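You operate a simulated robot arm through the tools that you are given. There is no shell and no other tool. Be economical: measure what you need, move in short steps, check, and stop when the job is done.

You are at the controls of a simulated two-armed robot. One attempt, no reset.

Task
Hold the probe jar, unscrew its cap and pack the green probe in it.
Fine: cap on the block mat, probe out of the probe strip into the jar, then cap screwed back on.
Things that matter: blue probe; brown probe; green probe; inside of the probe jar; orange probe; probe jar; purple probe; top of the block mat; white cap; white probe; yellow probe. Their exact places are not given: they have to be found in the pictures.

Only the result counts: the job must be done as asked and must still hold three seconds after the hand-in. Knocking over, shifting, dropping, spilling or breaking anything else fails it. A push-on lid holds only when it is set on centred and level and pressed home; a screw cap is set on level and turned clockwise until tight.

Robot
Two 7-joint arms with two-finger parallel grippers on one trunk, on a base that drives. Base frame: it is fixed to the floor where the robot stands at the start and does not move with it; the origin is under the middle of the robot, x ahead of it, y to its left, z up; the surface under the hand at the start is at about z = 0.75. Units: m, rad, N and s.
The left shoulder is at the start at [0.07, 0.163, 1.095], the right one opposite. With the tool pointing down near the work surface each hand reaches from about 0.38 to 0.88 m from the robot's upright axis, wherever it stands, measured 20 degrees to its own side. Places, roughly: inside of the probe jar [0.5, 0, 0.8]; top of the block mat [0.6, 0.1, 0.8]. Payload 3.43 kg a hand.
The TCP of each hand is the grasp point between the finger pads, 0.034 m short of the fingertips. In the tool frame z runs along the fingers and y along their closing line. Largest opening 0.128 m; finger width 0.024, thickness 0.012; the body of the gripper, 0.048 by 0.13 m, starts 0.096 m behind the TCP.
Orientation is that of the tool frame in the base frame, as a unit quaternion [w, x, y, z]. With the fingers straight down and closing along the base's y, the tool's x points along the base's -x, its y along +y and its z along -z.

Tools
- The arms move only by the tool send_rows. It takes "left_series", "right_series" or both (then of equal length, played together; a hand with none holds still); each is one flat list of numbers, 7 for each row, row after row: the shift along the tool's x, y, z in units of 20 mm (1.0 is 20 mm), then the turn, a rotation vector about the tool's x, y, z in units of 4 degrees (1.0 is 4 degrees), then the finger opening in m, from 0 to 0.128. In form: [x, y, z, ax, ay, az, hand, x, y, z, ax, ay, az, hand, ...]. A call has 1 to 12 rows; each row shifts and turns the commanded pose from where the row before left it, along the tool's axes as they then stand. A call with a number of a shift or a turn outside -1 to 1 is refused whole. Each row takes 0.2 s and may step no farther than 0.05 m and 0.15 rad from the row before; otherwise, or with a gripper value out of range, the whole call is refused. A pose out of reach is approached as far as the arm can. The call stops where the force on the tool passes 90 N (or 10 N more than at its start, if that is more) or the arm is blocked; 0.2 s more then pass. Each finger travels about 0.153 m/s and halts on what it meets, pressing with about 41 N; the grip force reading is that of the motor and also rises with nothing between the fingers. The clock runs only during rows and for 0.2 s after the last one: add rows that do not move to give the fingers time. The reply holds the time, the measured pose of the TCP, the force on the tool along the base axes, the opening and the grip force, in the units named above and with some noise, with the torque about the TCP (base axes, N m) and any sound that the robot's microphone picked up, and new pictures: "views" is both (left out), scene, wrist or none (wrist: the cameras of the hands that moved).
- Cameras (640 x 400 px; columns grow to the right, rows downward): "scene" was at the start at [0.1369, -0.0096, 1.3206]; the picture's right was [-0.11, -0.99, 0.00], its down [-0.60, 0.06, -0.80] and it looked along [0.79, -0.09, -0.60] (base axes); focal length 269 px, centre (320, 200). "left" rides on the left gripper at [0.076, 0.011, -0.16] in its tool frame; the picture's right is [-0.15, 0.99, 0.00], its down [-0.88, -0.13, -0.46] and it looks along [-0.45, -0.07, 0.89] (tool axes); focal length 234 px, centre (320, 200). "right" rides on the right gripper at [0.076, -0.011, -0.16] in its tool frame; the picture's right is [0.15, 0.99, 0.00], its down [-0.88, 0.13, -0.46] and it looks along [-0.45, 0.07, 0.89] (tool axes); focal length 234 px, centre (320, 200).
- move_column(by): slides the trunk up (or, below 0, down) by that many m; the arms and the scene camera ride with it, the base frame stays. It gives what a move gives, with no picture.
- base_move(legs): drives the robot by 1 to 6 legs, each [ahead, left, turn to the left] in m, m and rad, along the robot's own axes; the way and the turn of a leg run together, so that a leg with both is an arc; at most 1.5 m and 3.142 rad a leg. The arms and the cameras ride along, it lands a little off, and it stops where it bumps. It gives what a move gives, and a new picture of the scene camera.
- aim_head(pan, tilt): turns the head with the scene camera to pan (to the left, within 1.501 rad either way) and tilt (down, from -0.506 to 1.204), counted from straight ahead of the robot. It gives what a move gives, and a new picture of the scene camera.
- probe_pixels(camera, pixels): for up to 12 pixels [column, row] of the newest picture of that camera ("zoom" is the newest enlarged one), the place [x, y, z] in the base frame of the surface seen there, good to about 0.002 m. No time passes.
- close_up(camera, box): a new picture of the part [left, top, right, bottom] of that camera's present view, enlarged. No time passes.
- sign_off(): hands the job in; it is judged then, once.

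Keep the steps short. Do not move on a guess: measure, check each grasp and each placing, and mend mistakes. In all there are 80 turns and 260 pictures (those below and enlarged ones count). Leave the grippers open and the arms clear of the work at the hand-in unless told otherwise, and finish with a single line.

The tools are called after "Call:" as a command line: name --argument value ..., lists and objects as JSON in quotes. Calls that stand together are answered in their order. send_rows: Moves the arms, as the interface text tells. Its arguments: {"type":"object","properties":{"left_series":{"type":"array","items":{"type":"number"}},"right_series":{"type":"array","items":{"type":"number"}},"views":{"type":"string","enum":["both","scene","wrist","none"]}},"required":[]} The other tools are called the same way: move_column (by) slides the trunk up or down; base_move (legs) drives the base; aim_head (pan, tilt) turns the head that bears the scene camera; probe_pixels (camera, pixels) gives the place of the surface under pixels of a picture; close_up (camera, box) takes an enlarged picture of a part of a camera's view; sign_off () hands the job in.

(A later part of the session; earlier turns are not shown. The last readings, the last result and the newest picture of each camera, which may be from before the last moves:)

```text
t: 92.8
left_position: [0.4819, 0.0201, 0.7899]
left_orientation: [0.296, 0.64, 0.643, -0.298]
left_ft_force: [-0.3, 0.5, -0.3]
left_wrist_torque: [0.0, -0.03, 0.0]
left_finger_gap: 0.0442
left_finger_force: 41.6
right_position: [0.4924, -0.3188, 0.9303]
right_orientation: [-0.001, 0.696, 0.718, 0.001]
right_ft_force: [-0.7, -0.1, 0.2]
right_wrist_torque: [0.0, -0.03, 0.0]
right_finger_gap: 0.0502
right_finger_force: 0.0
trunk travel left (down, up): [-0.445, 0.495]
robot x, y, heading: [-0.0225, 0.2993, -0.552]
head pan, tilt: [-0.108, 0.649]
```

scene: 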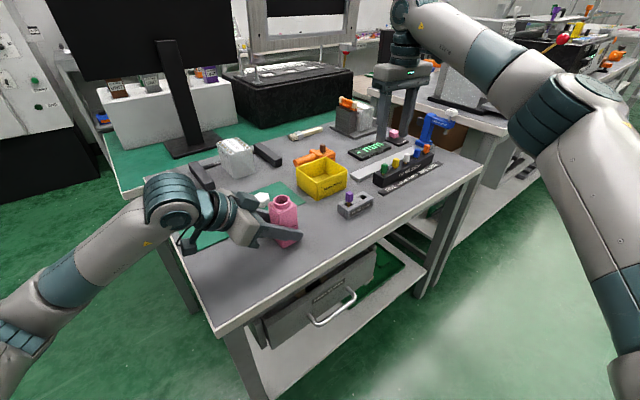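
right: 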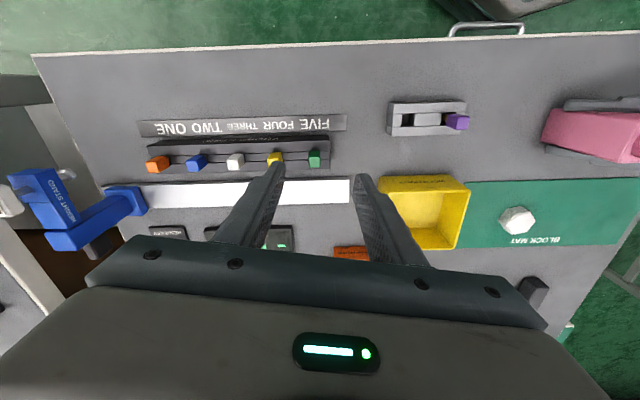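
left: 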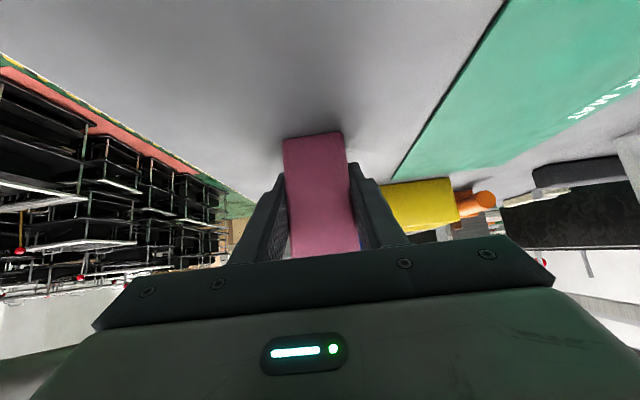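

Call:
send_rows --right_series '[-0.16, 0.28, 0, 0, 0, 0.45, 0.05, -0.16, 0.27, 0, 0, 0, 0, 0.05, 0, 0, 0.9, 0, 0, 0, 0.05, 0, 0, 0.9, 0, 0, 0, 0.05, 0, 0, 0.9, 0, 0, 0, 0.05, 0, 0, 0, 0, 0, 0, 0.05]' --views "wrist"

Call:
close_up --camera "right" --box '[250, 110, 400, 230]'

Call:
close_up --camera "scene" --box '[355, 110, 445, 190]'

```text
t: 94.2
left_position: [0.4812, 0.0207, 0.7887]
left_orientation: [0.296, 0.64, 0.643, -0.298]
left_ft_force: [0.1, 0.6, 1.4]
left_wrist_torque: [-0.03, 0.01, 0.04]
left_finger_gap: 0.0445
left_finger_force: 41.0
right_position: [0.5032, -0.3248, 0.8748]
right_orientation: [0.0, 0.706, 0.708, 0.002]
right_ft_force: [-0.3, -0.6, 0.1]
right_wrist_torque: [-0.01, 0.03, -0.02]
right_finger_gap: 0.0497
right_finger_force: 0.2
trunk travel left (down, up): [-0.445, 0.495]
robot x, y, heading: [-0.0222, 0.3006, -0.547]
head pan, tilt: [-0.108, 0.649]
```

right: 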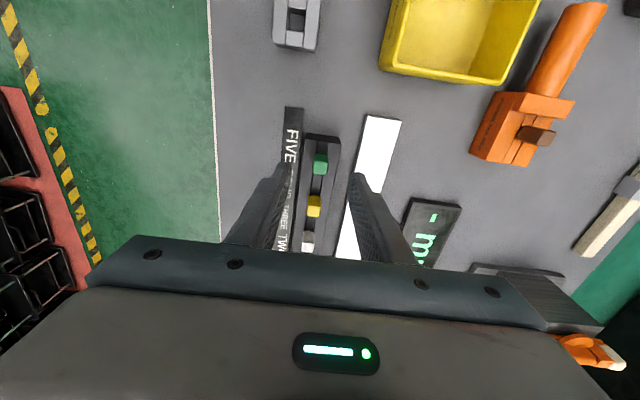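

```text
3.33 times, centred on (325, 170) of right
```

zoom: 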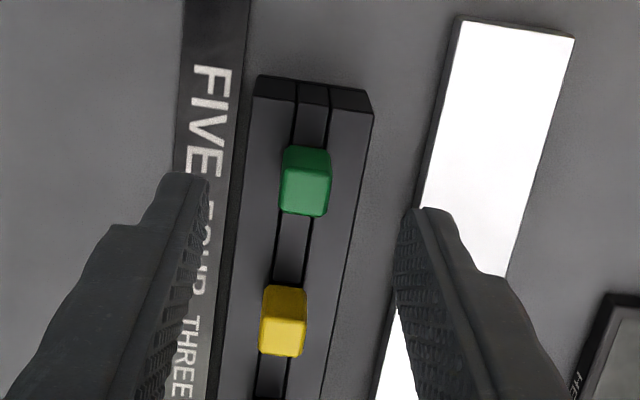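

```text
5.00 times, centred on (400, 150) of scene
```

zoom: 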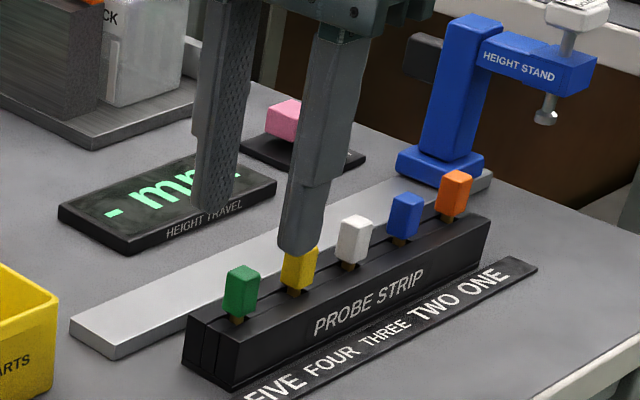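

Alignment is good: the green head is between the fingers and the yellow one is outside their width. I descend 43 mm and close.

Call:
send_rows --right_series '[0, 0, 0.8, 0, 0, 0, 0.05, 0, 0, 0.8, 0, 0, 0, 0.05, 0, 0, 0.5, 0, 0, 0, 0.05, 0, 0, 0, 0, 0, 0, 0.05]' --views "wrist"

Call:
close_up --camera "scene" --box '[355, 120, 445, 200]'

Call:
close_up --camera "right" --box '[260, 110, 380, 210]'

```text
t: 95.2
left_position: [0.4819, 0.0212, 0.7889]
left_orientation: [0.297, 0.64, 0.643, -0.298]
left_ft_force: [-0.2, 0.4, 0.3]
left_wrist_torque: [0.0, -0.02, -0.02]
left_finger_gap: 0.0443
left_finger_force: 41.2
right_position: [0.503, -0.3246, 0.8334]
right_orientation: [0.0, 0.706, 0.708, 0.001]
right_ft_force: [0.1, -0.8, 0.4]
right_wrist_torque: [0.01, -0.01, -0.02]
right_finger_gap: 0.0498
right_finger_force: 0.1
trunk travel left (down, up): [-0.445, 0.495]
robot x, y, heading: [-0.0193, 0.2996, -0.548]
head pan, tilt: [-0.108, 0.649]
```

right: 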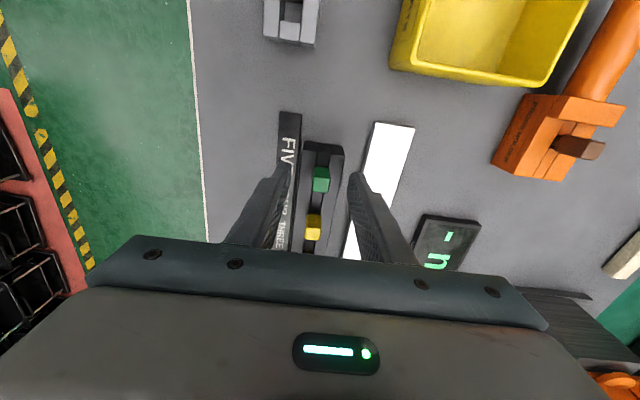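

```text
5.00 times, centred on (400, 160) of scene
```

zoom: 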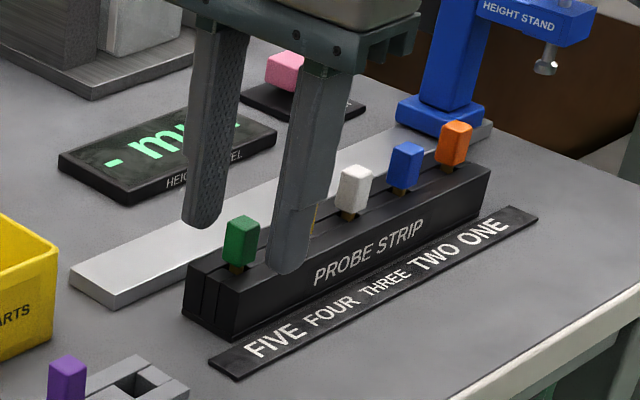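

```text
4.00 times, centred on (320, 160) of right
```

zoom: 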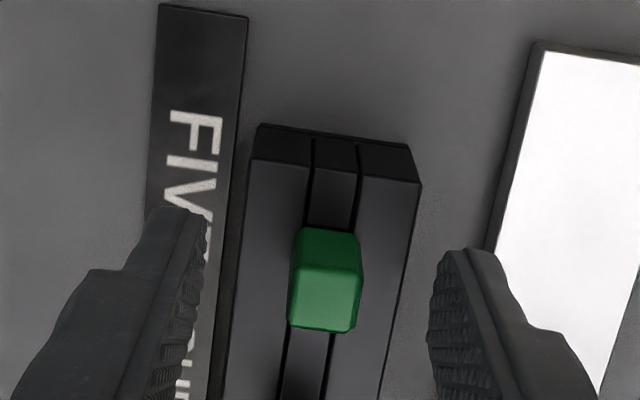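

Geometry is consistent: the near finger only hides the yellow probe by perspective. I close on the head.

Call:
send_rows --right_series '[0, 0, 0, 0, 0, 0, 0.03, 0, 0, 0, 0, 0, 0, 0.018, 0, 0, 0, 0, 0, 0, 0.012, 0, 0, 0, 0, 0, 0, 0.005, 0, 0, 0, 0, 0, 0, 0.005]' --views "none"

Call:
close_up --camera "right" --box '[260, 110, 380, 210]'

```text
t: 96.4
left_position: [0.4825, 0.0205, 0.7883]
left_orientation: [0.296, 0.641, 0.642, -0.299]
left_ft_force: [-1.1, 0.4, 1.1]
left_wrist_torque: [-0.05, -0.02, 0.04]
left_finger_gap: 0.0445
left_finger_force: 41.3
right_position: [0.5032, -0.3238, 0.8329]
right_orientation: [0.001, 0.706, 0.708, 0.0]
right_ft_force: [8.9, -3.4, 0.7]
right_wrist_torque: [-0.1, -0.23, -0.1]
right_finger_gap: 0.0136
right_finger_force: 41.0
trunk travel left (down, up): [-0.445, 0.495]
robot x, y, heading: [-0.0225, 0.3023, -0.55]
head pan, tilt: [-0.108, 0.649]
```

```text
4.00 times, centred on (320, 160) of right
```

zoom: 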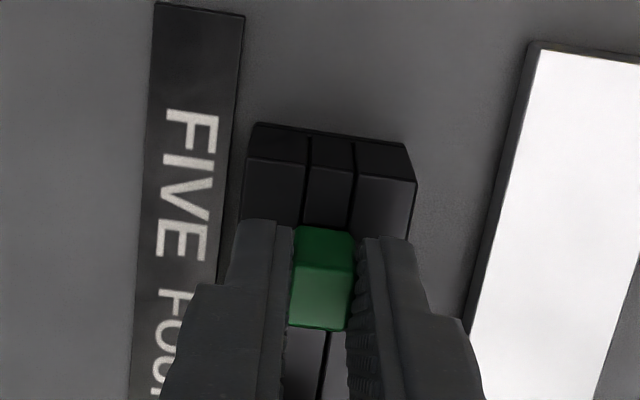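

Gripped at 13.6 mm with a 9 N side load. I ease +0.8 mm in x, then lift straight up.

Call:
send_rows --right_series '[0, 0.04, 0, 0, 0, 0, 0.005, 0, 0, -0.3, 0, 0, 0, 0.005, 0, 0, -0.5, 0, 0, 0, 0.005, 0, 0, -0.7, 0, 0, 0, 0.005]' --views "none"

Call:
send_rows --right_series '[0, 0, -0.8, 0, 0, 0, 0.005, 0, 0, -0.9, 0, 0, 0, 0.005, 0, 0, -1, 0, 0, 0, 0.005, 0, 0, -1, 0, 0, 0, 0.005, 0, 0, -1, 0, 0, 0, 0.005]' --views "both"

Call:
close_up --camera "scene" --box '[350, 70, 460, 200]'

```text
t: 97.4
left_position: [0.4806, 0.0207, 0.7879]
left_orientation: [0.296, 0.64, 0.643, -0.298]
left_ft_force: [-0.7, 0.6, 0.2]
left_wrist_torque: [-0.02, -0.02, 0.01]
left_finger_gap: 0.0447
left_finger_force: 41.0
right_position: [0.5022, -0.3244, 0.8635]
right_orientation: [-0.001, 0.706, 0.708, 0.0]
right_ft_force: [-1.3, 0.0, -0.2]
right_wrist_torque: [-0.01, 0.04, 0.0]
right_finger_gap: 0.0135
right_finger_force: 41.1
trunk travel left (down, up): [-0.445, 0.495]
robot x, y, heading: [-0.0208, 0.3027, -0.551]
head pan, tilt: [-0.108, 0.649]
```

```text
t: 98.6
left_position: [0.4815, 0.0205, 0.7892]
left_orientation: [0.297, 0.639, 0.644, -0.297]
left_ft_force: [-0.9, -0.1, -0.5]
left_wrist_torque: [-0.01, -0.03, 0.02]
left_finger_gap: 0.0445
left_finger_force: 41.0
right_position: [0.5033, -0.3238, 0.958]
right_orientation: [0.0, 0.707, 0.708, 0.0]
right_ft_force: [-0.4, 0.6, -0.6]
right_wrist_torque: [-0.04, 0.01, 0.01]
right_finger_gap: 0.0137
right_finger_force: 40.9
trunk travel left (down, up): [-0.445, 0.495]
robot x, y, heading: [-0.0222, 0.3019, -0.551]
head pan, tilt: [-0.108, 0.649]
```

scene: 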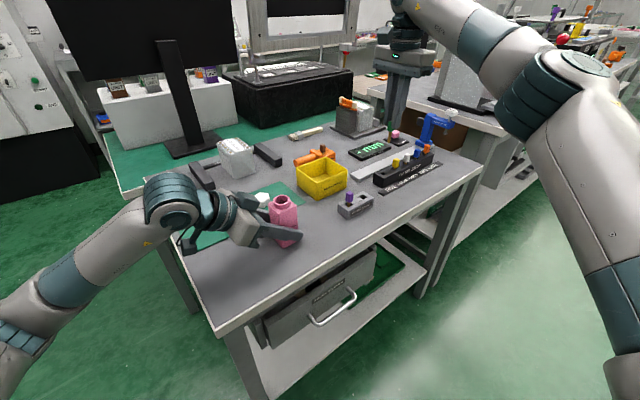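
right: 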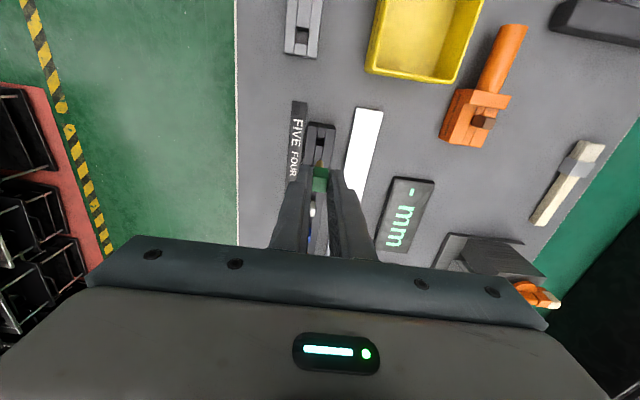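

```text
3.08 times, centred on (405, 135) of scene
```

zoom: 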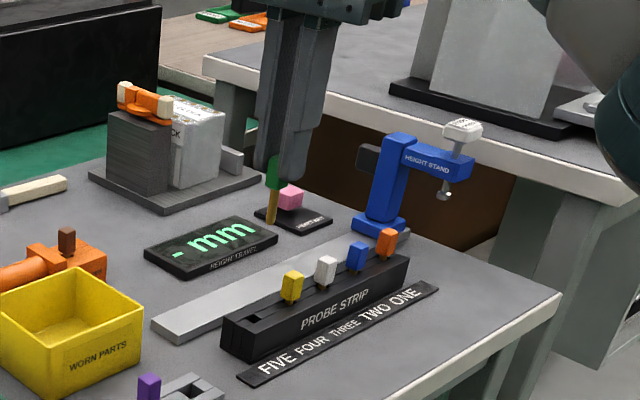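

The green probe is out, with a stem about 3 cm long. I carry it at height to above the jar mouth (0.4815, 0.018).

Call:
send_rows --right_series '[0, 0, -0.8, 0, 0, 0, 0.005, 0.95, -0.06, 0, 0, 0, 0, 0.005, 0.95, -0.06, 0, 0, 0, 0, 0.005, 0.95, -0.06, 0, 0, 0, 0, 0.005, 0.95, -0.06, 0, 0, 0, 0, 0.005, 0.95, -0.06, 0, 0, 0, 0, 0.005, 0.95, -0.06, 0, 0, 0, 0, 0.005, 0.95, -0.06, 0, 0, 0, 0, 0.005, 0.95, -0.06, 0, 0, 0, 0, 0.005, 0.95, -0.06, 0, 0, 0, 0, 0.005, 0.95, -0.06, 0, 0, 0, 0, 0.005, 0.95, -0.06, 0, 0, 0, 0, 0.005]' --views "none"

Call:
send_rows --right_series '[0.95, -0.06, 0, 0, 0, 0, 0.005, 0.95, -0.06, 0, 0, 0, 0, 0.005, 0.95, -0.06, 0, 0, 0, 0, 0.005, 0.95, -0.06, 0, 0, 0, 0, 0.005, 0.95, -0.06, 0, 0, 0, 0, 0.005, 0.95, -0.06, 0, 0, 0, 0, 0.005, 0.95, -0.06, 0, 0, 0, 0, 0.005, 0, 0, 0, 0, 0, 0, 0.005]' --views "both"

Call:
close_up --camera "scene" --box '[240, 140, 330, 220]'

```text
t: 101.2
left_position: [0.4817, 0.0206, 0.7883]
left_orientation: [0.296, 0.641, 0.643, -0.298]
left_ft_force: [-0.1, -0.3, 0.2]
left_wrist_torque: [-0.02, -0.02, -0.01]
left_finger_gap: 0.0444
left_finger_force: 41.2
right_position: [0.4896, -0.1159, 0.9726]
right_orientation: [0.0, 0.706, 0.708, 0.0]
right_ft_force: [-0.4, 0.9, -0.1]
right_wrist_torque: [0.02, 0.0, 0.03]
right_finger_gap: 0.0136
right_finger_force: 40.5
trunk travel left (down, up): [-0.445, 0.495]
robot x, y, heading: [-0.0223, 0.2989, -0.552]
head pan, tilt: [-0.108, 0.649]
```

```text
t: 103.0
left_position: [0.482, 0.0213, 0.7905]
left_orientation: [0.297, 0.64, 0.643, -0.298]
left_ft_force: [-0.5, 0.4, -0.1]
left_wrist_torque: [-0.06, 0.0, 0.01]
left_finger_gap: 0.0445
left_finger_force: 41.1
right_position: [0.4803, 0.017, 0.9733]
right_orientation: [0.0, 0.706, 0.708, 0.002]
right_ft_force: [-0.3, -0.4, -0.6]
right_wrist_torque: [0.03, 0.01, 0.01]
right_finger_gap: 0.0135
right_finger_force: 41.3
trunk travel left (down, up): [-0.445, 0.495]
robot x, y, heading: [-0.0219, 0.3025, -0.55]
head pan, tilt: [-0.108, 0.649]
```

scene: 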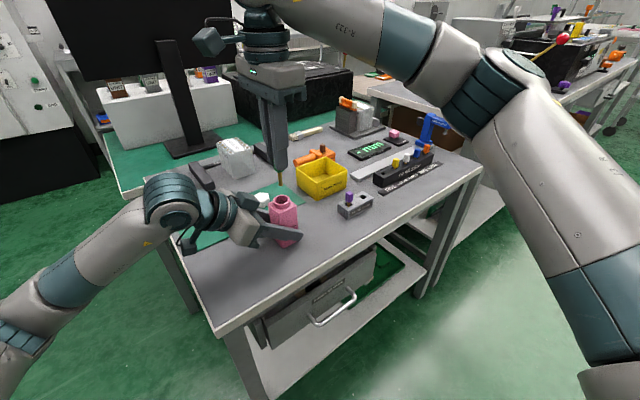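
right: 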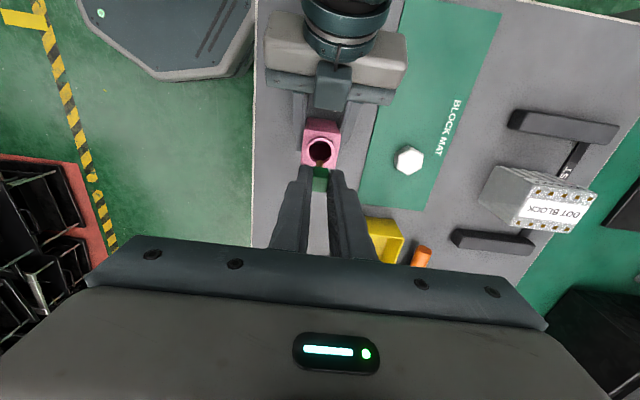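

```text
5.00 times, centred on (285, 180) of scene
```

zoom: 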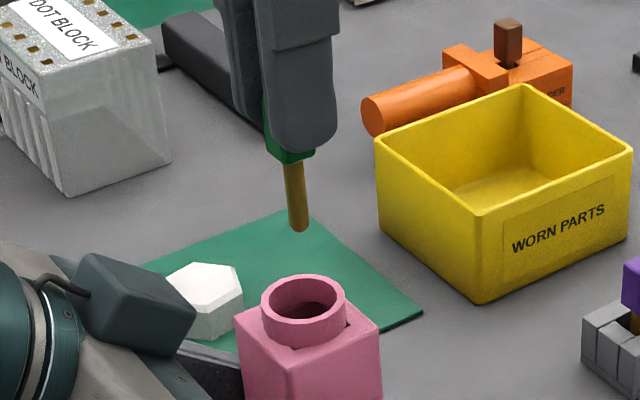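

I measure the stem tip and the rim before lowering.

Call:
probe_pixels --camera "zoom" --pixels '[[297, 224], [293, 175], [291, 155], [265, 298], [342, 300], [306, 276], [299, 322]]'

Call:
close_up --camera "right" --box '[280, 105, 360, 195]'

Call:
probe_pixels --camera "right" --pixels '[[307, 151], [333, 151], [320, 137], [309, 141], [331, 141], [319, 165], [306, 148]]'

```text
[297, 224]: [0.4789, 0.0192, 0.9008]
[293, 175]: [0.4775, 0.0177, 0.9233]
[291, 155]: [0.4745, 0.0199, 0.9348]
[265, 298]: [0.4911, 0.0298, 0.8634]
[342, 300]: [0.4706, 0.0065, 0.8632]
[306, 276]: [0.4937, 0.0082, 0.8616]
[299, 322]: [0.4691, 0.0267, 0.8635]
```

```text
4.44 times, centred on (320, 150) of right
```

zoom: 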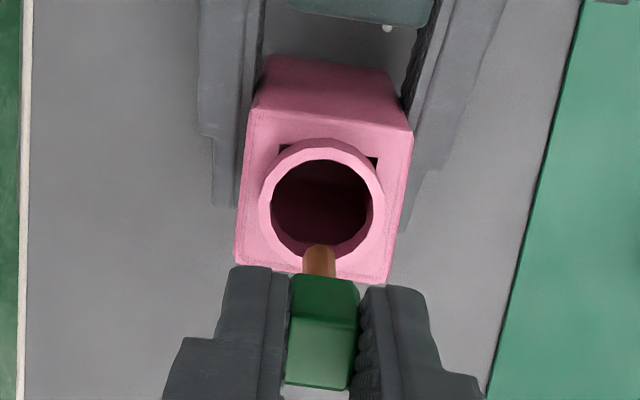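

```text
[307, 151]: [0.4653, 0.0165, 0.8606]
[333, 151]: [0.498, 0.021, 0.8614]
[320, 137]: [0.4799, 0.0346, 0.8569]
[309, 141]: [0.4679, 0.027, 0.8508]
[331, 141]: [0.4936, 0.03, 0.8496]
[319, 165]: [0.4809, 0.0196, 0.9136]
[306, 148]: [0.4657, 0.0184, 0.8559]
```

The mouth is centred at (0.4815, 0.0185), with a bore of about 26 mm. I nudge +1 mm in x and y, then lower 70 mm so the stem goes into the mouth and the fingertips stop just above the rim.

Call:
send_rows --right_series '[0.06, 0.05, 0.5, 0, 0, 0, 0.005, 0, 0, 0.8, 0, 0, 0, 0.005, 0, 0, 0.8, 0, 0, 0, 0.005, 0, 0, 0.7, 0, 0, 0, 0.005, 0, 0, 0.5, 0, 0, 0, 0.005, 0, 0, 0.22, 0, 0, 0, 0.005, 0, 0, 0, 0, 0, 0, 0.005]' --views "wrist"

Call:
close_up --camera "scene" --box '[250, 160, 320, 220]'

Call:
close_up --camera "right" --box '[280, 105, 360, 195]'

```text
t: 104.6
left_position: [0.4819, 0.0206, 0.7887]
left_orientation: [0.296, 0.64, 0.643, -0.297]
left_ft_force: [0.3, -0.2, -0.4]
left_wrist_torque: [0.0, -0.01, 0.0]
left_finger_gap: 0.0445
left_finger_force: 40.9
right_position: [0.4815, 0.0182, 0.9029]
right_orientation: [0.0, 0.706, 0.708, 0.001]
right_ft_force: [-0.5, 0.5, -1.0]
right_wrist_torque: [-0.03, 0.01, -0.04]
right_finger_gap: 0.0137
right_finger_force: 41.8
trunk travel left (down, up): [-0.445, 0.495]
robot x, y, heading: [-0.0204, 0.2975, -0.548]
head pan, tilt: [-0.108, 0.649]
```

right: 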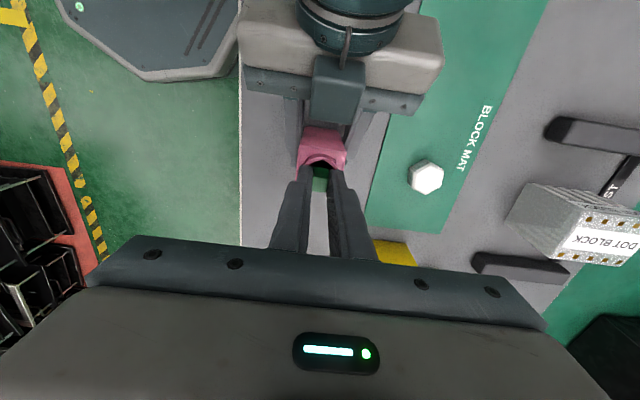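

```text
6.67 times, centred on (285, 190) of scene
```

zoom: 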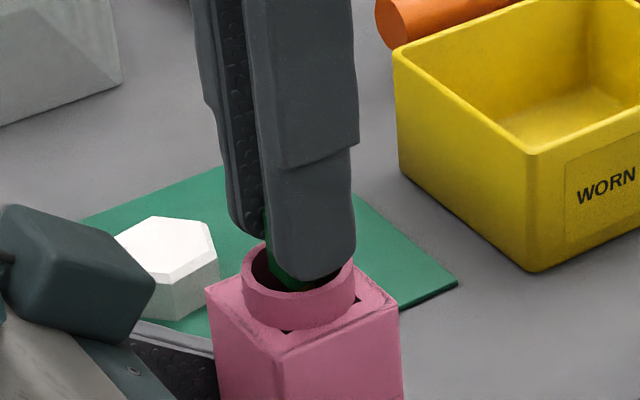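

```text
4.44 times, centred on (320, 150) of right
```

zoom: 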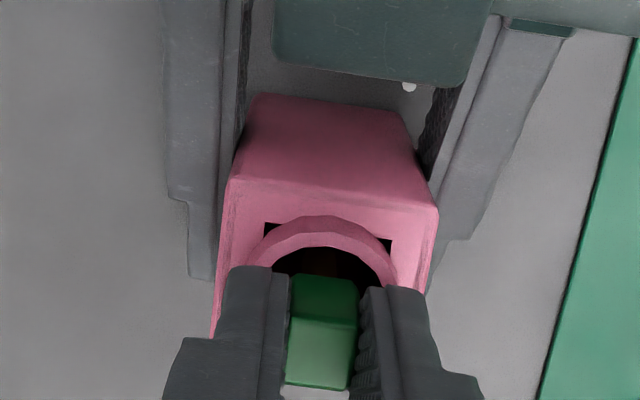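

The stem is in the mouth and centred. I release to let the probe drop in.

Call:
send_rows --right_series '[0, 0, 0, 0, 0, 0, 0.03, 0, 0, 0, 0, 0, 0, 0.045, 0, 0, 0, 0, 0, 0, 0.045, 0, 0, -1, 0, 0, 0, 0.045, 0, 0, -1, 0, 0, 0, 0.045, 0, 0, -1, 0, 0, 0, 0.045]' --views "both"

Call:
close_up --camera "scene" --box '[250, 150, 320, 220]'

Call:
close_up --camera "right" --box '[280, 105, 360, 195]'

```text
t: 106.0
left_position: [0.4813, 0.0213, 0.7894]
left_orientation: [0.297, 0.64, 0.643, -0.298]
left_ft_force: [-0.4, 0.4, -0.3]
left_wrist_torque: [-0.01, 0.01, 0.01]
left_finger_gap: 0.0445
left_finger_force: 41.3
right_position: [0.4814, 0.0197, 0.9631]
right_orientation: [0.001, 0.706, 0.708, 0.001]
right_ft_force: [-0.1, 0.3, -0.2]
right_wrist_torque: [0.05, -0.02, 0.01]
right_finger_gap: 0.0451
right_finger_force: 0.1
trunk travel left (down, up): [-0.445, 0.495]
robot x, y, heading: [-0.0235, 0.2959, -0.548]
head pan, tilt: [-0.108, 0.649]
```

scene: 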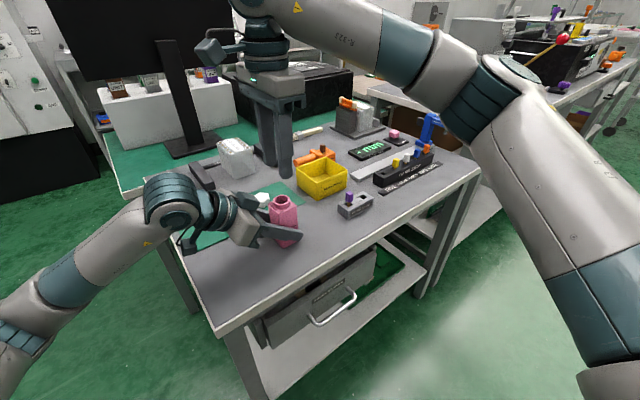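
right: 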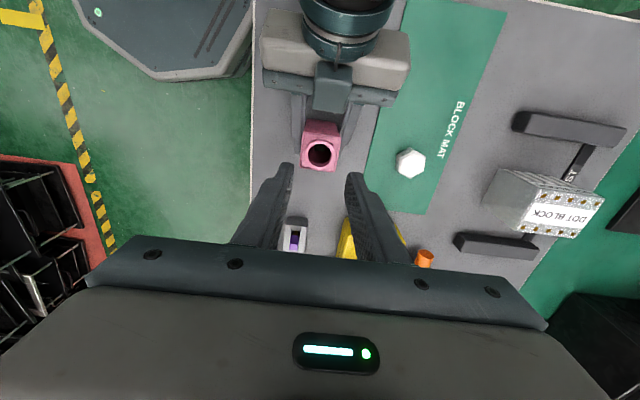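

```text
5.71 times, centred on (285, 185) of scene
```

zoom: 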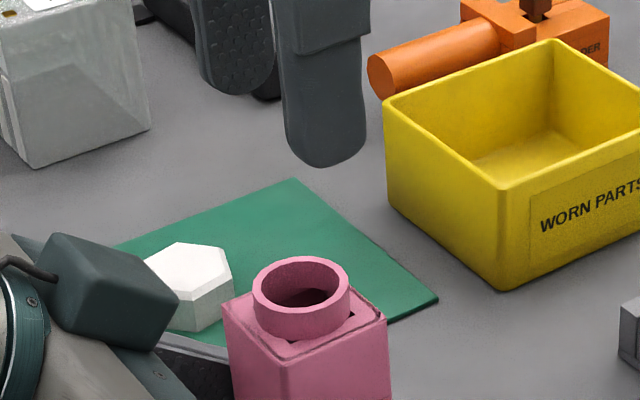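

```text
4.44 times, centred on (320, 150) of right
```

zoom: 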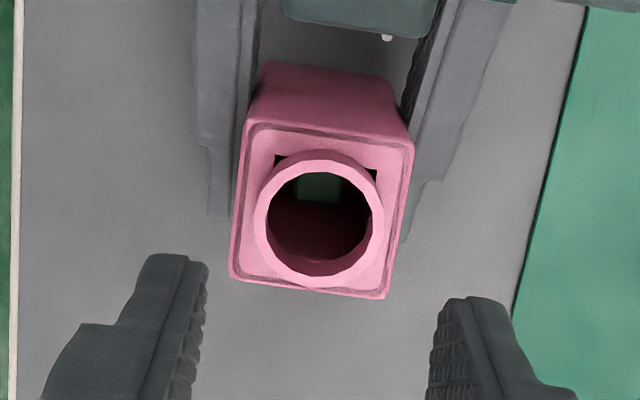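

The green probe is inside, visible in the bore and below the neck. I now go back for the cap at (0.630, 0), turning the hand to 132° so a full 180° clockwise stroke is available.

Call:
send_rows --right_series '[-0.116, 0.929, 0, 0, 0, 0, 0.08, -0.116, 0.929, 0, 0, 0, 0, 0.08, -0.116, 0.929, 0, 0, 0, 0, 0.08, -0.116, 0.929, 0, 0, 0, 0, 0.08, -0.116, 0.929, 0, 0, 0, 0, 0.08, -0.116, 0.929, 0, 0, 0, 0, 0.08, -0.116, 0.929, 0, 0, 0, 0, 0.08, -0.116, 0.929, 0, 0, 0, 0, 0.08, 0, 0, 0, 0, 0, -1, 0.08, 0, 0, 0, 0, 0, -1, 0.08, 0, 0, 0, 0, 0, -1, 0.08, 0, 0, 0, 0, 0, -1, 0.08]' --views "none"

Call:
send_rows --right_series '[0, 0, 0, 0, 0, -1, 0.08, 0, 0, 0, 0, 0, -1, 0.08, 0, 0, 0, 0, 0, -1, 0.08, 0, 0, 0, 0, 0, -1, 0.08, 0, 0, 0, 0, 0, -1, 0.08, 0, 0, 0, 0, 0, -1, 0.08, 0, 0, 0, 0, 0, -1, 0.08, 0, 0, 0, 0, 0, -1, 0.08, 0, 0, 0, 0, 0, -1, 0.08, 0, 0, 0, 0, 0, -1, 0.08, 0, 0, 0, 0, 0, -1, 0.08, 0, 0, 0, 0, 0, -1, 0.08]' --views "none"

Call:
send_rows --right_series '[0, 0, 0, 0, 0, -1, 0.08, 0, 0, 0, 0, 0, -1, 0.08, 0, 0, 0, 0, 0, -1, 0.08, 0, 0, 0, 0, 0, -1, 0.08, 0, 0, 0, 0, 0, -1, 0.08, 0, 0, 0, 0, 0, -1, 0.08, 0, 0, 0, 0, 0, -1, 0.08, 0, 0, 0, 0, 0, -1, 0.08, 0, 0, 0, 0, 0, -1, 0.08, 0, 0, 0, 0, 0, -1, 0.08, 0, 0, 0, 0, 0, -1, 0.08, 0, 0, 0, 0, 0, -1, 0.08]' --views "none"

Call:
send_rows --right_series '[0, 0, 0, 0, 0, -1, 0.08, 0, 0, 0, 0, 0, -1, 0.08, 0, 0, 0, 0, 0, -1, 0.08, 0, 0, 0, 0, 0, -1, 0.08]' --views "both"

Call:
close_up --camera "right" --box '[250, 90, 400, 210]'

```text
t: 108.6
left_position: [0.4813, 0.0199, 0.7881]
left_orientation: [0.295, 0.641, 0.642, -0.299]
left_ft_force: [-0.4, 0.6, 0.0]
left_wrist_torque: [-0.02, 0.02, -0.01]
left_finger_gap: 0.0446
left_finger_force: 41.4
right_position: [0.6302, 0.0006, 0.9639]
right_orientation: [0.001, 0.6, 0.8, 0.001]
right_ft_force: [-1.0, 0.1, -0.3]
right_wrist_torque: [-0.01, 0.01, -0.01]
right_finger_gap: 0.0801
right_finger_force: 0.1
trunk travel left (down, up): [-0.445, 0.495]
robot x, y, heading: [-0.0207, 0.3015, -0.55]
head pan, tilt: [-0.108, 0.649]
```

```text
t: 111.2
left_position: [0.481, 0.0213, 0.7874]
left_orientation: [0.296, 0.64, 0.643, -0.298]
left_ft_force: [0.5, -0.6, -0.8]
left_wrist_torque: [0.0, 0.01, 0.0]
left_finger_gap: 0.0441
left_finger_force: 40.7
right_position: [0.6299, 0.0011, 0.9622]
right_orientation: [0.0, 0.223, 0.975, 0.001]
right_ft_force: [-0.2, 0.2, -0.4]
right_wrist_torque: [0.0, -0.04, 0.01]
right_finger_gap: 0.0799
right_finger_force: 0.0
trunk travel left (down, up): [-0.445, 0.495]
robot x, y, heading: [-0.0195, 0.3004, -0.548]
head pan, tilt: [-0.108, 0.649]
```

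```text
t: 113.8
left_position: [0.4816, 0.0214, 0.7891]
left_orientation: [0.295, 0.641, 0.643, -0.298]
left_ft_force: [-1.0, 0.2, -0.1]
left_wrist_torque: [0.0, 0.02, 0.01]
left_finger_gap: 0.0445
left_finger_force: 40.9
right_position: [0.6216, -0.0074, 0.9533]
right_orientation: [0.001, -0.086, 0.996, 0.001]
right_ft_force: [-0.5, -0.1, -0.5]
right_wrist_torque: [0.0, 0.01, 0.0]
right_finger_gap: 0.0797
right_finger_force: 0.0
right hand out of reach, approached as far as the arm can: row 9, 10, 11, 12
trunk travel left (down, up): [-0.445, 0.495]
robot x, y, heading: [-0.0207, 0.3016, -0.551]
head pan, tilt: [-0.108, 0.649]
```

```text
t: 114.8
left_position: [0.4836, 0.0222, 0.7887]
left_orientation: [0.296, 0.64, 0.643, -0.299]
left_ft_force: [-0.1, -0.1, -0.7]
left_wrist_torque: [0.02, 0.02, 0.02]
left_finger_gap: 0.0445
left_finger_force: 41.0
right_position: [0.6048, -0.0193, 0.9468]
right_orientation: [0.002, -0.12, 0.993, 0.0]
right_ft_force: [1.4, -0.2, -1.1]
right_wrist_torque: [-0.05, -0.01, 0.0]
right_finger_gap: 0.08
right_finger_force: 0.1
right hand out of reach, approached as far as the arm can: row 1, 2, 3, 4
trunk travel left (down, up): [-0.445, 0.495]
robot x, y, heading: [-0.0226, 0.2957, -0.547]
head pan, tilt: [-0.108, 0.649]
```

scene: 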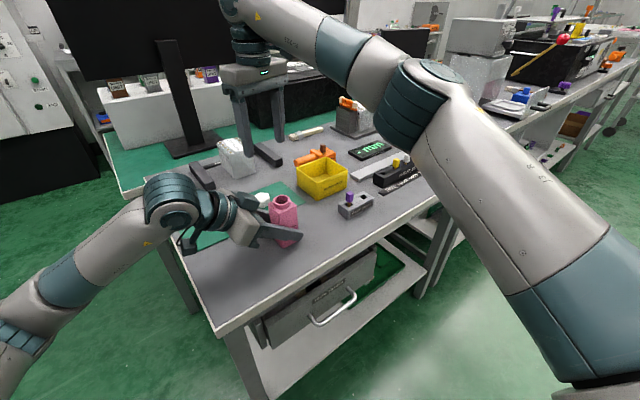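
right: 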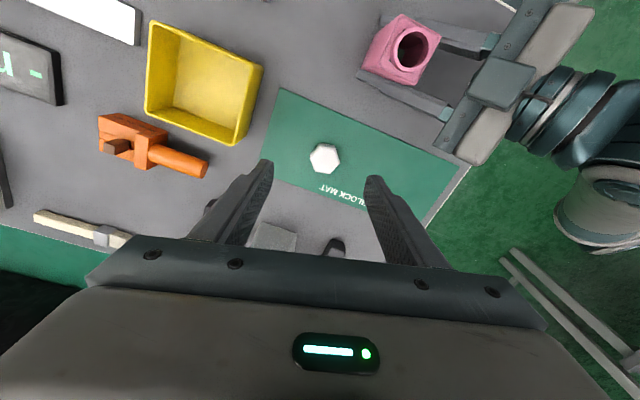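

```text
3.33 times, centred on (325, 150) of right
```

zoom: 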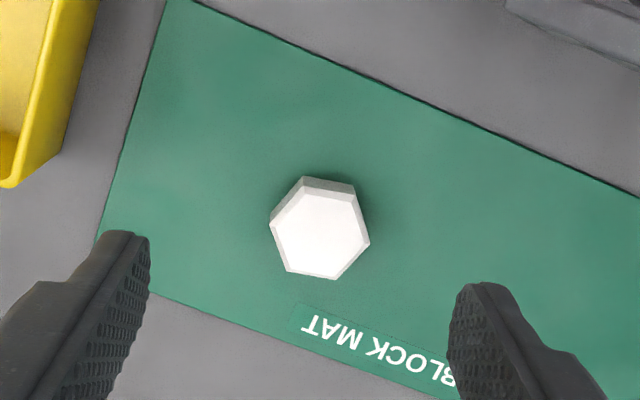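

At this spot the wrist limits at 104°, so I'll grip at 72° as before. I turn back 32°, shift over the cap and check its position.

Call:
probe_pixels --camera "zoom" --pixels '[[323, 232], [274, 220], [366, 242], [301, 182], [336, 276]]'

Call:
send_rows --right_series '[0, 0, 0, 0, 0, 1, 0.08, 0, 0, 0, 0, 0, 1, 0.08, 0, 0, 0, 0, 0, 1, 0.08, 0, 0, 0, 0, 0, 1, 0.08, 0, 0, 0, 0, 0, 1, 0.08, 0, 0, 0, 0, 0, 1, 0.08, 0, 0, 0, 0, 0, 1, 0.08, 0, 0, 0, 0, 0, 0.95, 0.08, -0.45, 0.65, 0, 0, 0, 0, 0.08, -0.44, 0.65, 0, 0, 0, 0, 0.08]' --views "wrist"

Call:
close_up --camera "right" --box '[250, 90, 400, 210]'

```text
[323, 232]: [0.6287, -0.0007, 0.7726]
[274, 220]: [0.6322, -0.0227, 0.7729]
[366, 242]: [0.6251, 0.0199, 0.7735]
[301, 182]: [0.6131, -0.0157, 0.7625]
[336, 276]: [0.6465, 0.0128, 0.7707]
```

```text
t: 117.0
left_position: [0.4819, 0.022, 0.7898]
left_orientation: [0.296, 0.641, 0.642, -0.298]
left_ft_force: [0.0, 0.1, -0.5]
left_wrist_torque: [0.01, -0.03, 0.01]
left_finger_gap: 0.0443
left_finger_force: 40.6
right_position: [0.6309, 0.0008, 0.9465]
right_orientation: [0.002, 0.156, 0.988, 0.001]
right_ft_force: [0.5, 0.1, 0.8]
right_wrist_torque: [0.01, 0.01, 0.03]
right_finger_gap: 0.0802
right_finger_force: 0.1
trunk travel left (down, up): [-0.445, 0.495]
robot x, y, heading: [-0.023, 0.3013, -0.549]
head pan, tilt: [-0.108, 0.649]
```

right: 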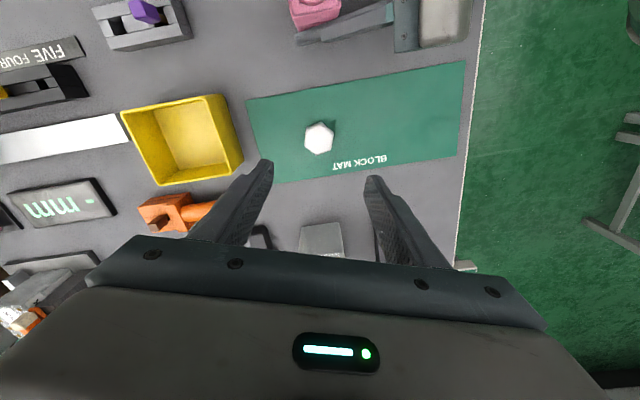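

```text
3.33 times, centred on (325, 150) of right
```

zoom: 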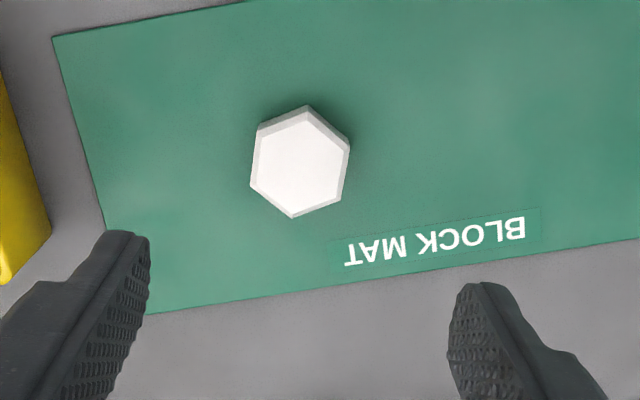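

The cap is at (0.629, −0.001). I make a slight correction, descend to the same grip height (0.7935) and close.

Call:
send_rows --right_series '[0.055, -0.06, 0.9, 0, 0, 0, 0.08, 0, 0, 1, 0, 0, 0, 0.08, 0, 0, 1, 0, 0, 0, 0.08, 0, 0, 1, 0, 0, 0, 0.08, 0, 0, 1, 0, 0, 0, 0.08, 0, 0, 1, 0, 0, 0, 0.08, 0, 0, 0.9, 0, 0, 0, 0.07, 0, 0, 0.8, 0, 0, 0, 0.065, 0, 0, 0, 0, 0, 0, 0.065]' --views "none"

Call:
send_rows --right_series '[0, 0, 0, 0, 0, 0, 0.052, 0, 0, 0, 0, 0, 0, 0.045, 0, 0, 0, 0, 0, 0, 0.02, 0, 0, 0, 0, 0, 0, 0.02]' --views "wrist"

Call:
close_up --camera "right" --box '[270, 125, 380, 215]'

```text
t: 119.0
left_position: [0.4814, 0.0208, 0.7894]
left_orientation: [0.297, 0.64, 0.643, -0.298]
left_ft_force: [0.1, 0.0, -0.1]
left_wrist_torque: [-0.01, -0.01, 0.01]
left_finger_gap: 0.0447
left_finger_force: 40.6
right_position: [0.6288, -0.0008, 0.7942]
right_orientation: [0.002, 0.155, 0.988, 0.001]
right_ft_force: [0.4, -0.1, -0.3]
right_wrist_torque: [0.0, 0.0, -0.03]
right_finger_gap: 0.0653
right_finger_force: 0.1
trunk travel left (down, up): [-0.445, 0.495]
robot x, y, heading: [-0.0198, 0.2972, -0.547]
head pan, tilt: [-0.108, 0.649]
```

```text
t: 120.0
left_position: [0.4819, 0.0213, 0.7893]
left_orientation: [0.297, 0.64, 0.643, -0.297]
left_ft_force: [0.2, 0.3, -0.4]
left_wrist_torque: [-0.03, -0.02, -0.01]
left_finger_gap: 0.0442
left_finger_force: 40.9
right_position: [0.6287, -0.0007, 0.7941]
right_orientation: [0.001, 0.156, 0.988, 0.001]
right_ft_force: [-0.2, 0.0, 0.4]
right_wrist_torque: [-0.02, 0.01, -0.02]
right_finger_gap: 0.0477
right_finger_force: 40.7
trunk travel left (down, up): [-0.445, 0.495]
robot x, y, heading: [-0.0218, 0.3041, -0.549]
head pan, tilt: [-0.108, 0.649]
```

right: 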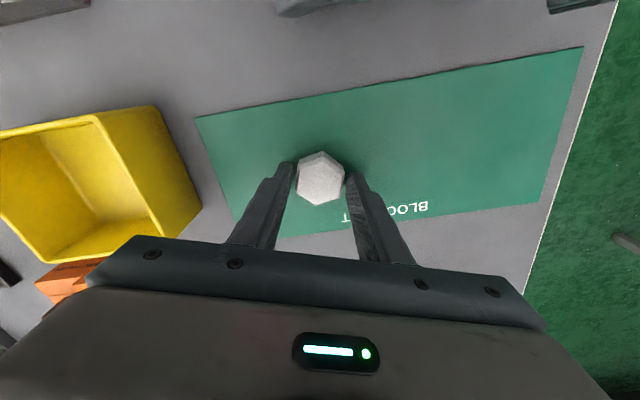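

```text
4.44 times, centred on (325, 170) of right
```

zoom: 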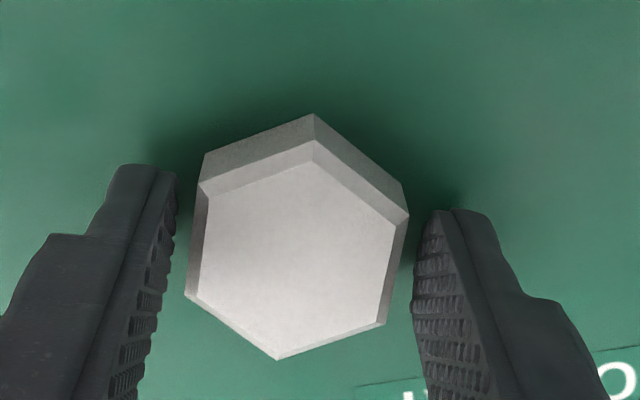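

The cap is gripped at 47.7 mm. I lift it, carry it above the jar, then rotate it counter-clockwise in the air toward 132° to gain stroke.

Call:
send_rows --right_series '[0, 0, -0.7, 0, 0, 0, 0.02, 0, 0, -0.95, 0, 0, 0, 0.02, 0, 0, -0.95, 0, 0, 0, 0.02, 0, 0, -0.95, 0, 0, 0, 0.02, 0, 0, -0.95, 0, 0, 0, 0.02, 0, 0, -0.95, 0, 0, 0, 0.02, 0, 0, -0.95, 0, 0, 0, 0.02, 0, 0, -0.95, 0, 0, 0, 0.02, 0, 0, -0.95, 0, 0, 0, 0.02, 0, 0, -0.95, 0, 0, 0, 0.02]' --views "none"

Call:
send_rows --right_series '[0.9125, -0.17, 0, 0, 0, 0, 0.02, 0.9125, -0.17, 0, 0, 0, 0, 0.02, 0.9125, -0.17, 0, 0, 0, 0, 0.02, 0.9125, -0.17, 0, 0, 0, 0, 0.02, 0.9125, -0.17, 0, 0, 0, 0, 0.02, 0.9125, -0.17, 0, 0, 0, 0, 0.02, 0.9125, -0.17, 0, 0, 0, 0, 0.02, 0.9125, -0.17, 0, 0, 0, 0, 0.02]' --views "none"

Call:
send_rows --right_series '[0, 0, 0, 0, 0, -1, 0.02, 0, 0, 0, 0, 0, -1, 0.02, 0, 0, 0, 0, 0, -1, 0.02, 0, 0, 0, 0, 0, -1, 0.02, 0, 0, 0, 0, 0, -1, 0.02, 0, 0, 0, 0, 0, -1, 0.02, 0, 0, 0, 0, 0, -1, 0.02, 0, 0, 0, 0, 0, -1, 0.02, 0, 0, 0, 0, 0, -1, 0.02, 0, 0, 0, 0, 0, -1, 0.02, 0, 0, 0, 0, 0, -1, 0.02, 0, 0, 0, 0, 0, -1, 0.02]' --views "both"

Call:
close_up --camera "scene" --box '[240, 140, 330, 220]'

```text
t: 122.2
left_position: [0.4817, 0.0215, 0.7892]
left_orientation: [0.297, 0.64, 0.643, -0.298]
left_ft_force: [0.2, 0.7, 0.1]
left_wrist_torque: [0.01, -0.02, 0.01]
left_finger_gap: 0.0441
left_finger_force: 41.3
right_position: [0.6292, -0.0019, 0.981]
right_orientation: [0.002, 0.155, 0.988, 0.0]
right_ft_force: [0.2, 1.0, -0.1]
right_wrist_torque: [0.01, 0.03, 0.02]
right_finger_gap: 0.0474
right_finger_force: 41.0
trunk travel left (down, up): [-0.445, 0.495]
robot x, y, heading: [-0.0189, 0.2986, -0.551]
head pan, tilt: [-0.108, 0.649]
```

```text
t: 124.0
left_position: [0.4812, 0.0211, 0.7899]
left_orientation: [0.296, 0.64, 0.643, -0.298]
left_ft_force: [-0.2, 0.0, -0.2]
left_wrist_torque: [-0.01, 0.0, -0.01]
left_finger_gap: 0.0441
left_finger_force: 41.3
right_position: [0.4801, 0.0177, 0.9793]
right_orientation: [0.002, 0.155, 0.988, 0.0]
right_ft_force: [0.3, 0.2, -0.3]
right_wrist_torque: [0.0, -0.02, 0.01]
right_finger_gap: 0.0478
right_finger_force: 40.6
trunk travel left (down, up): [-0.445, 0.495]
robot x, y, heading: [-0.0245, 0.3013, -0.544]
head pan, tilt: [-0.108, 0.649]
```

```text
t: 126.6
left_position: [0.4817, 0.0206, 0.7896]
left_orientation: [0.297, 0.64, 0.643, -0.298]
left_ft_force: [-0.2, -0.4, 0.2]
left_wrist_torque: [-0.01, 0.01, 0.0]
left_finger_gap: 0.0442
left_finger_force: 40.6
right_position: [0.4817, 0.0176, 0.9801]
right_orientation: [0.002, -0.26, 0.965, 0.0]
right_ft_force: [-0.2, 0.4, 0.3]
right_wrist_torque: [0.02, -0.01, -0.02]
right_finger_gap: 0.0478
right_finger_force: 41.0
trunk travel left (down, up): [-0.445, 0.495]
robot x, y, heading: [-0.0217, 0.3005, -0.547]
head pan, tilt: [-0.108, 0.649]
```

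scene: 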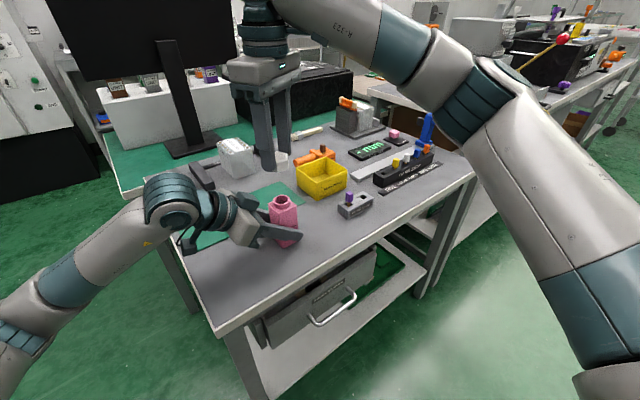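
right: 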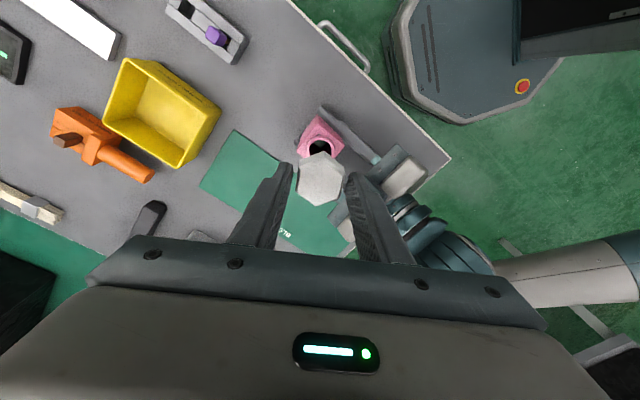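

```text
5.00 times, centred on (285, 180) of scene
```

zoom: 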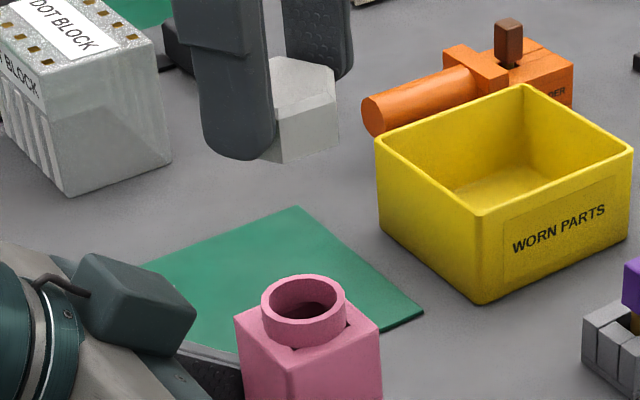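

The cap is level above the jar at 120°. I lower it to just above thread engagement (TCP about 0.898).

Call:
send_rows --right_series '[0, 0.04, 0.9, 0, 0, 0, 0.02, 0, 0, 0.9, 0, 0, 0, 0.02, 0, 0, 0.9, 0, 0, 0, 0.02, 0, 0, 0.9, 0, 0, 0, 0.02, 0, 0, 0.5, 0, 0, 0, 0.02, 0, 0, 0, 0, 0, 0, 0.02]' --views "none"

Call:
close_up --camera "scene" --box '[250, 160, 320, 220]'

```text
t: 128.0
left_position: [0.481, 0.0199, 0.7891]
left_orientation: [0.295, 0.641, 0.643, -0.298]
left_ft_force: [0.1, -1.0, 0.0]
left_wrist_torque: [-0.02, -0.03, -0.01]
left_finger_gap: 0.0446
left_finger_force: 40.7
right_position: [0.4811, 0.0167, 0.8982]
right_orientation: [0.002, -0.26, 0.966, 0.001]
right_ft_force: [0.8, -0.2, 0.3]
right_wrist_torque: [-0.01, -0.01, -0.01]
right_finger_gap: 0.0479
right_finger_force: 41.7
trunk travel left (down, up): [-0.445, 0.495]
robot x, y, heading: [-0.0224, 0.3011, -0.548]
head pan, tilt: [-0.108, 0.649]
```

```text
6.67 times, centred on (285, 190) of scene
```

zoom: 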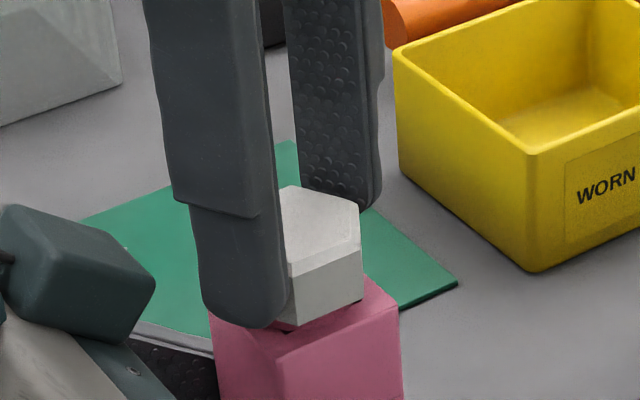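

The cap slid over the neck without force. I go down 4 mm gently to meet the thread.

Call:
send_rows --right_series '[0, 0, 0.07, 0, 0, 0, 0.02, 0, 0, 0.07, 0, 0, 0, 0.02, 0, 0, 0.06, 0, 0, 0, 0.02, 0, 0, 0, 0, 0, 0, 0.02]' --views "none"

```text
t: 129.0
left_position: [0.4802, 0.0208, 0.7884]
left_orientation: [0.297, 0.64, 0.643, -0.297]
left_ft_force: [3.4, 3.9, -2.5]
left_wrist_torque: [-0.48, -0.1, -0.04]
left_finger_gap: 0.0445
left_finger_force: 40.8
right_position: [0.4813, 0.0179, 0.8949]
right_orientation: [0.002, -0.259, 0.966, -0.001]
right_ft_force: [-1.6, -6.2, 6.5]
right_wrist_torque: [-0.15, 0.19, 0.0]
right_finger_gap: 0.048
right_finger_force: 40.8
trunk travel left (down, up): [-0.445, 0.495]
robot x, y, heading: [-0.0235, 0.3028, -0.55]
head pan, tilt: [-0.108, 0.649]
```

The thread contact reads 6.5 N. I trim the sideways load slightly and start turning clockwise with a slow descent.

Call:
send_rows --right_series '[0.017, -0.02, 0.01, 0, 0, 0, 0.02, 0, 0, 0.003, 0, 0, 1, 0.02, 0, 0, 0.003, 0, 0, 1, 0.02, 0, 0, 0.003, 0, 0, 1, 0.02, 0, 0, 0.003, 0, 0, 1, 0.02, 0, 0, 0.003, 0, 0, 1, 0.02, 0, 0, 0.003, 0, 0, 1, 0.02, 0, 0, 0.003, 0, 0, 1, 0.02, 0, 0, 0.003, 0, 0, 1, 0.02, 0, 0, 0.003, 0, 0, 1, 0.02, 0, 0, 0.003, 0, 0, 1, 0.02, 0, 0, 0.003, 0, 0, 1, 0.02]' --views "none"

Call:
close_up --camera "scene" --box '[250, 160, 320, 220]'

```text
t: 131.6
left_position: [0.4815, 0.0209, 0.7883]
left_orientation: [0.295, 0.641, 0.643, -0.298]
left_ft_force: [14.5, -10.3, -12.4]
left_wrist_torque: [0.75, 0.45, 0.01]
left_finger_gap: 0.0443
left_finger_force: 40.9
right_position: [0.4814, 0.0192, 0.8936]
right_orientation: [0.002, 0.121, 0.993, 0.002]
right_ft_force: [-11.7, 10.0, 19.7]
right_wrist_torque: [0.35, 0.49, -0.01]
right_finger_gap: 0.0477
right_finger_force: 40.9
trunk travel left (down, up): [-0.445, 0.495]
robot x, y, heading: [-0.0197, 0.3012, -0.552]
head pan, tilt: [-0.108, 0.649]
```

```text
6.67 times, centred on (285, 190) of scene
```

zoom: 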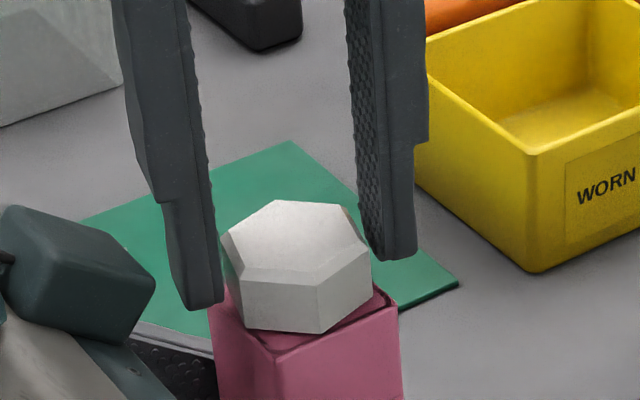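

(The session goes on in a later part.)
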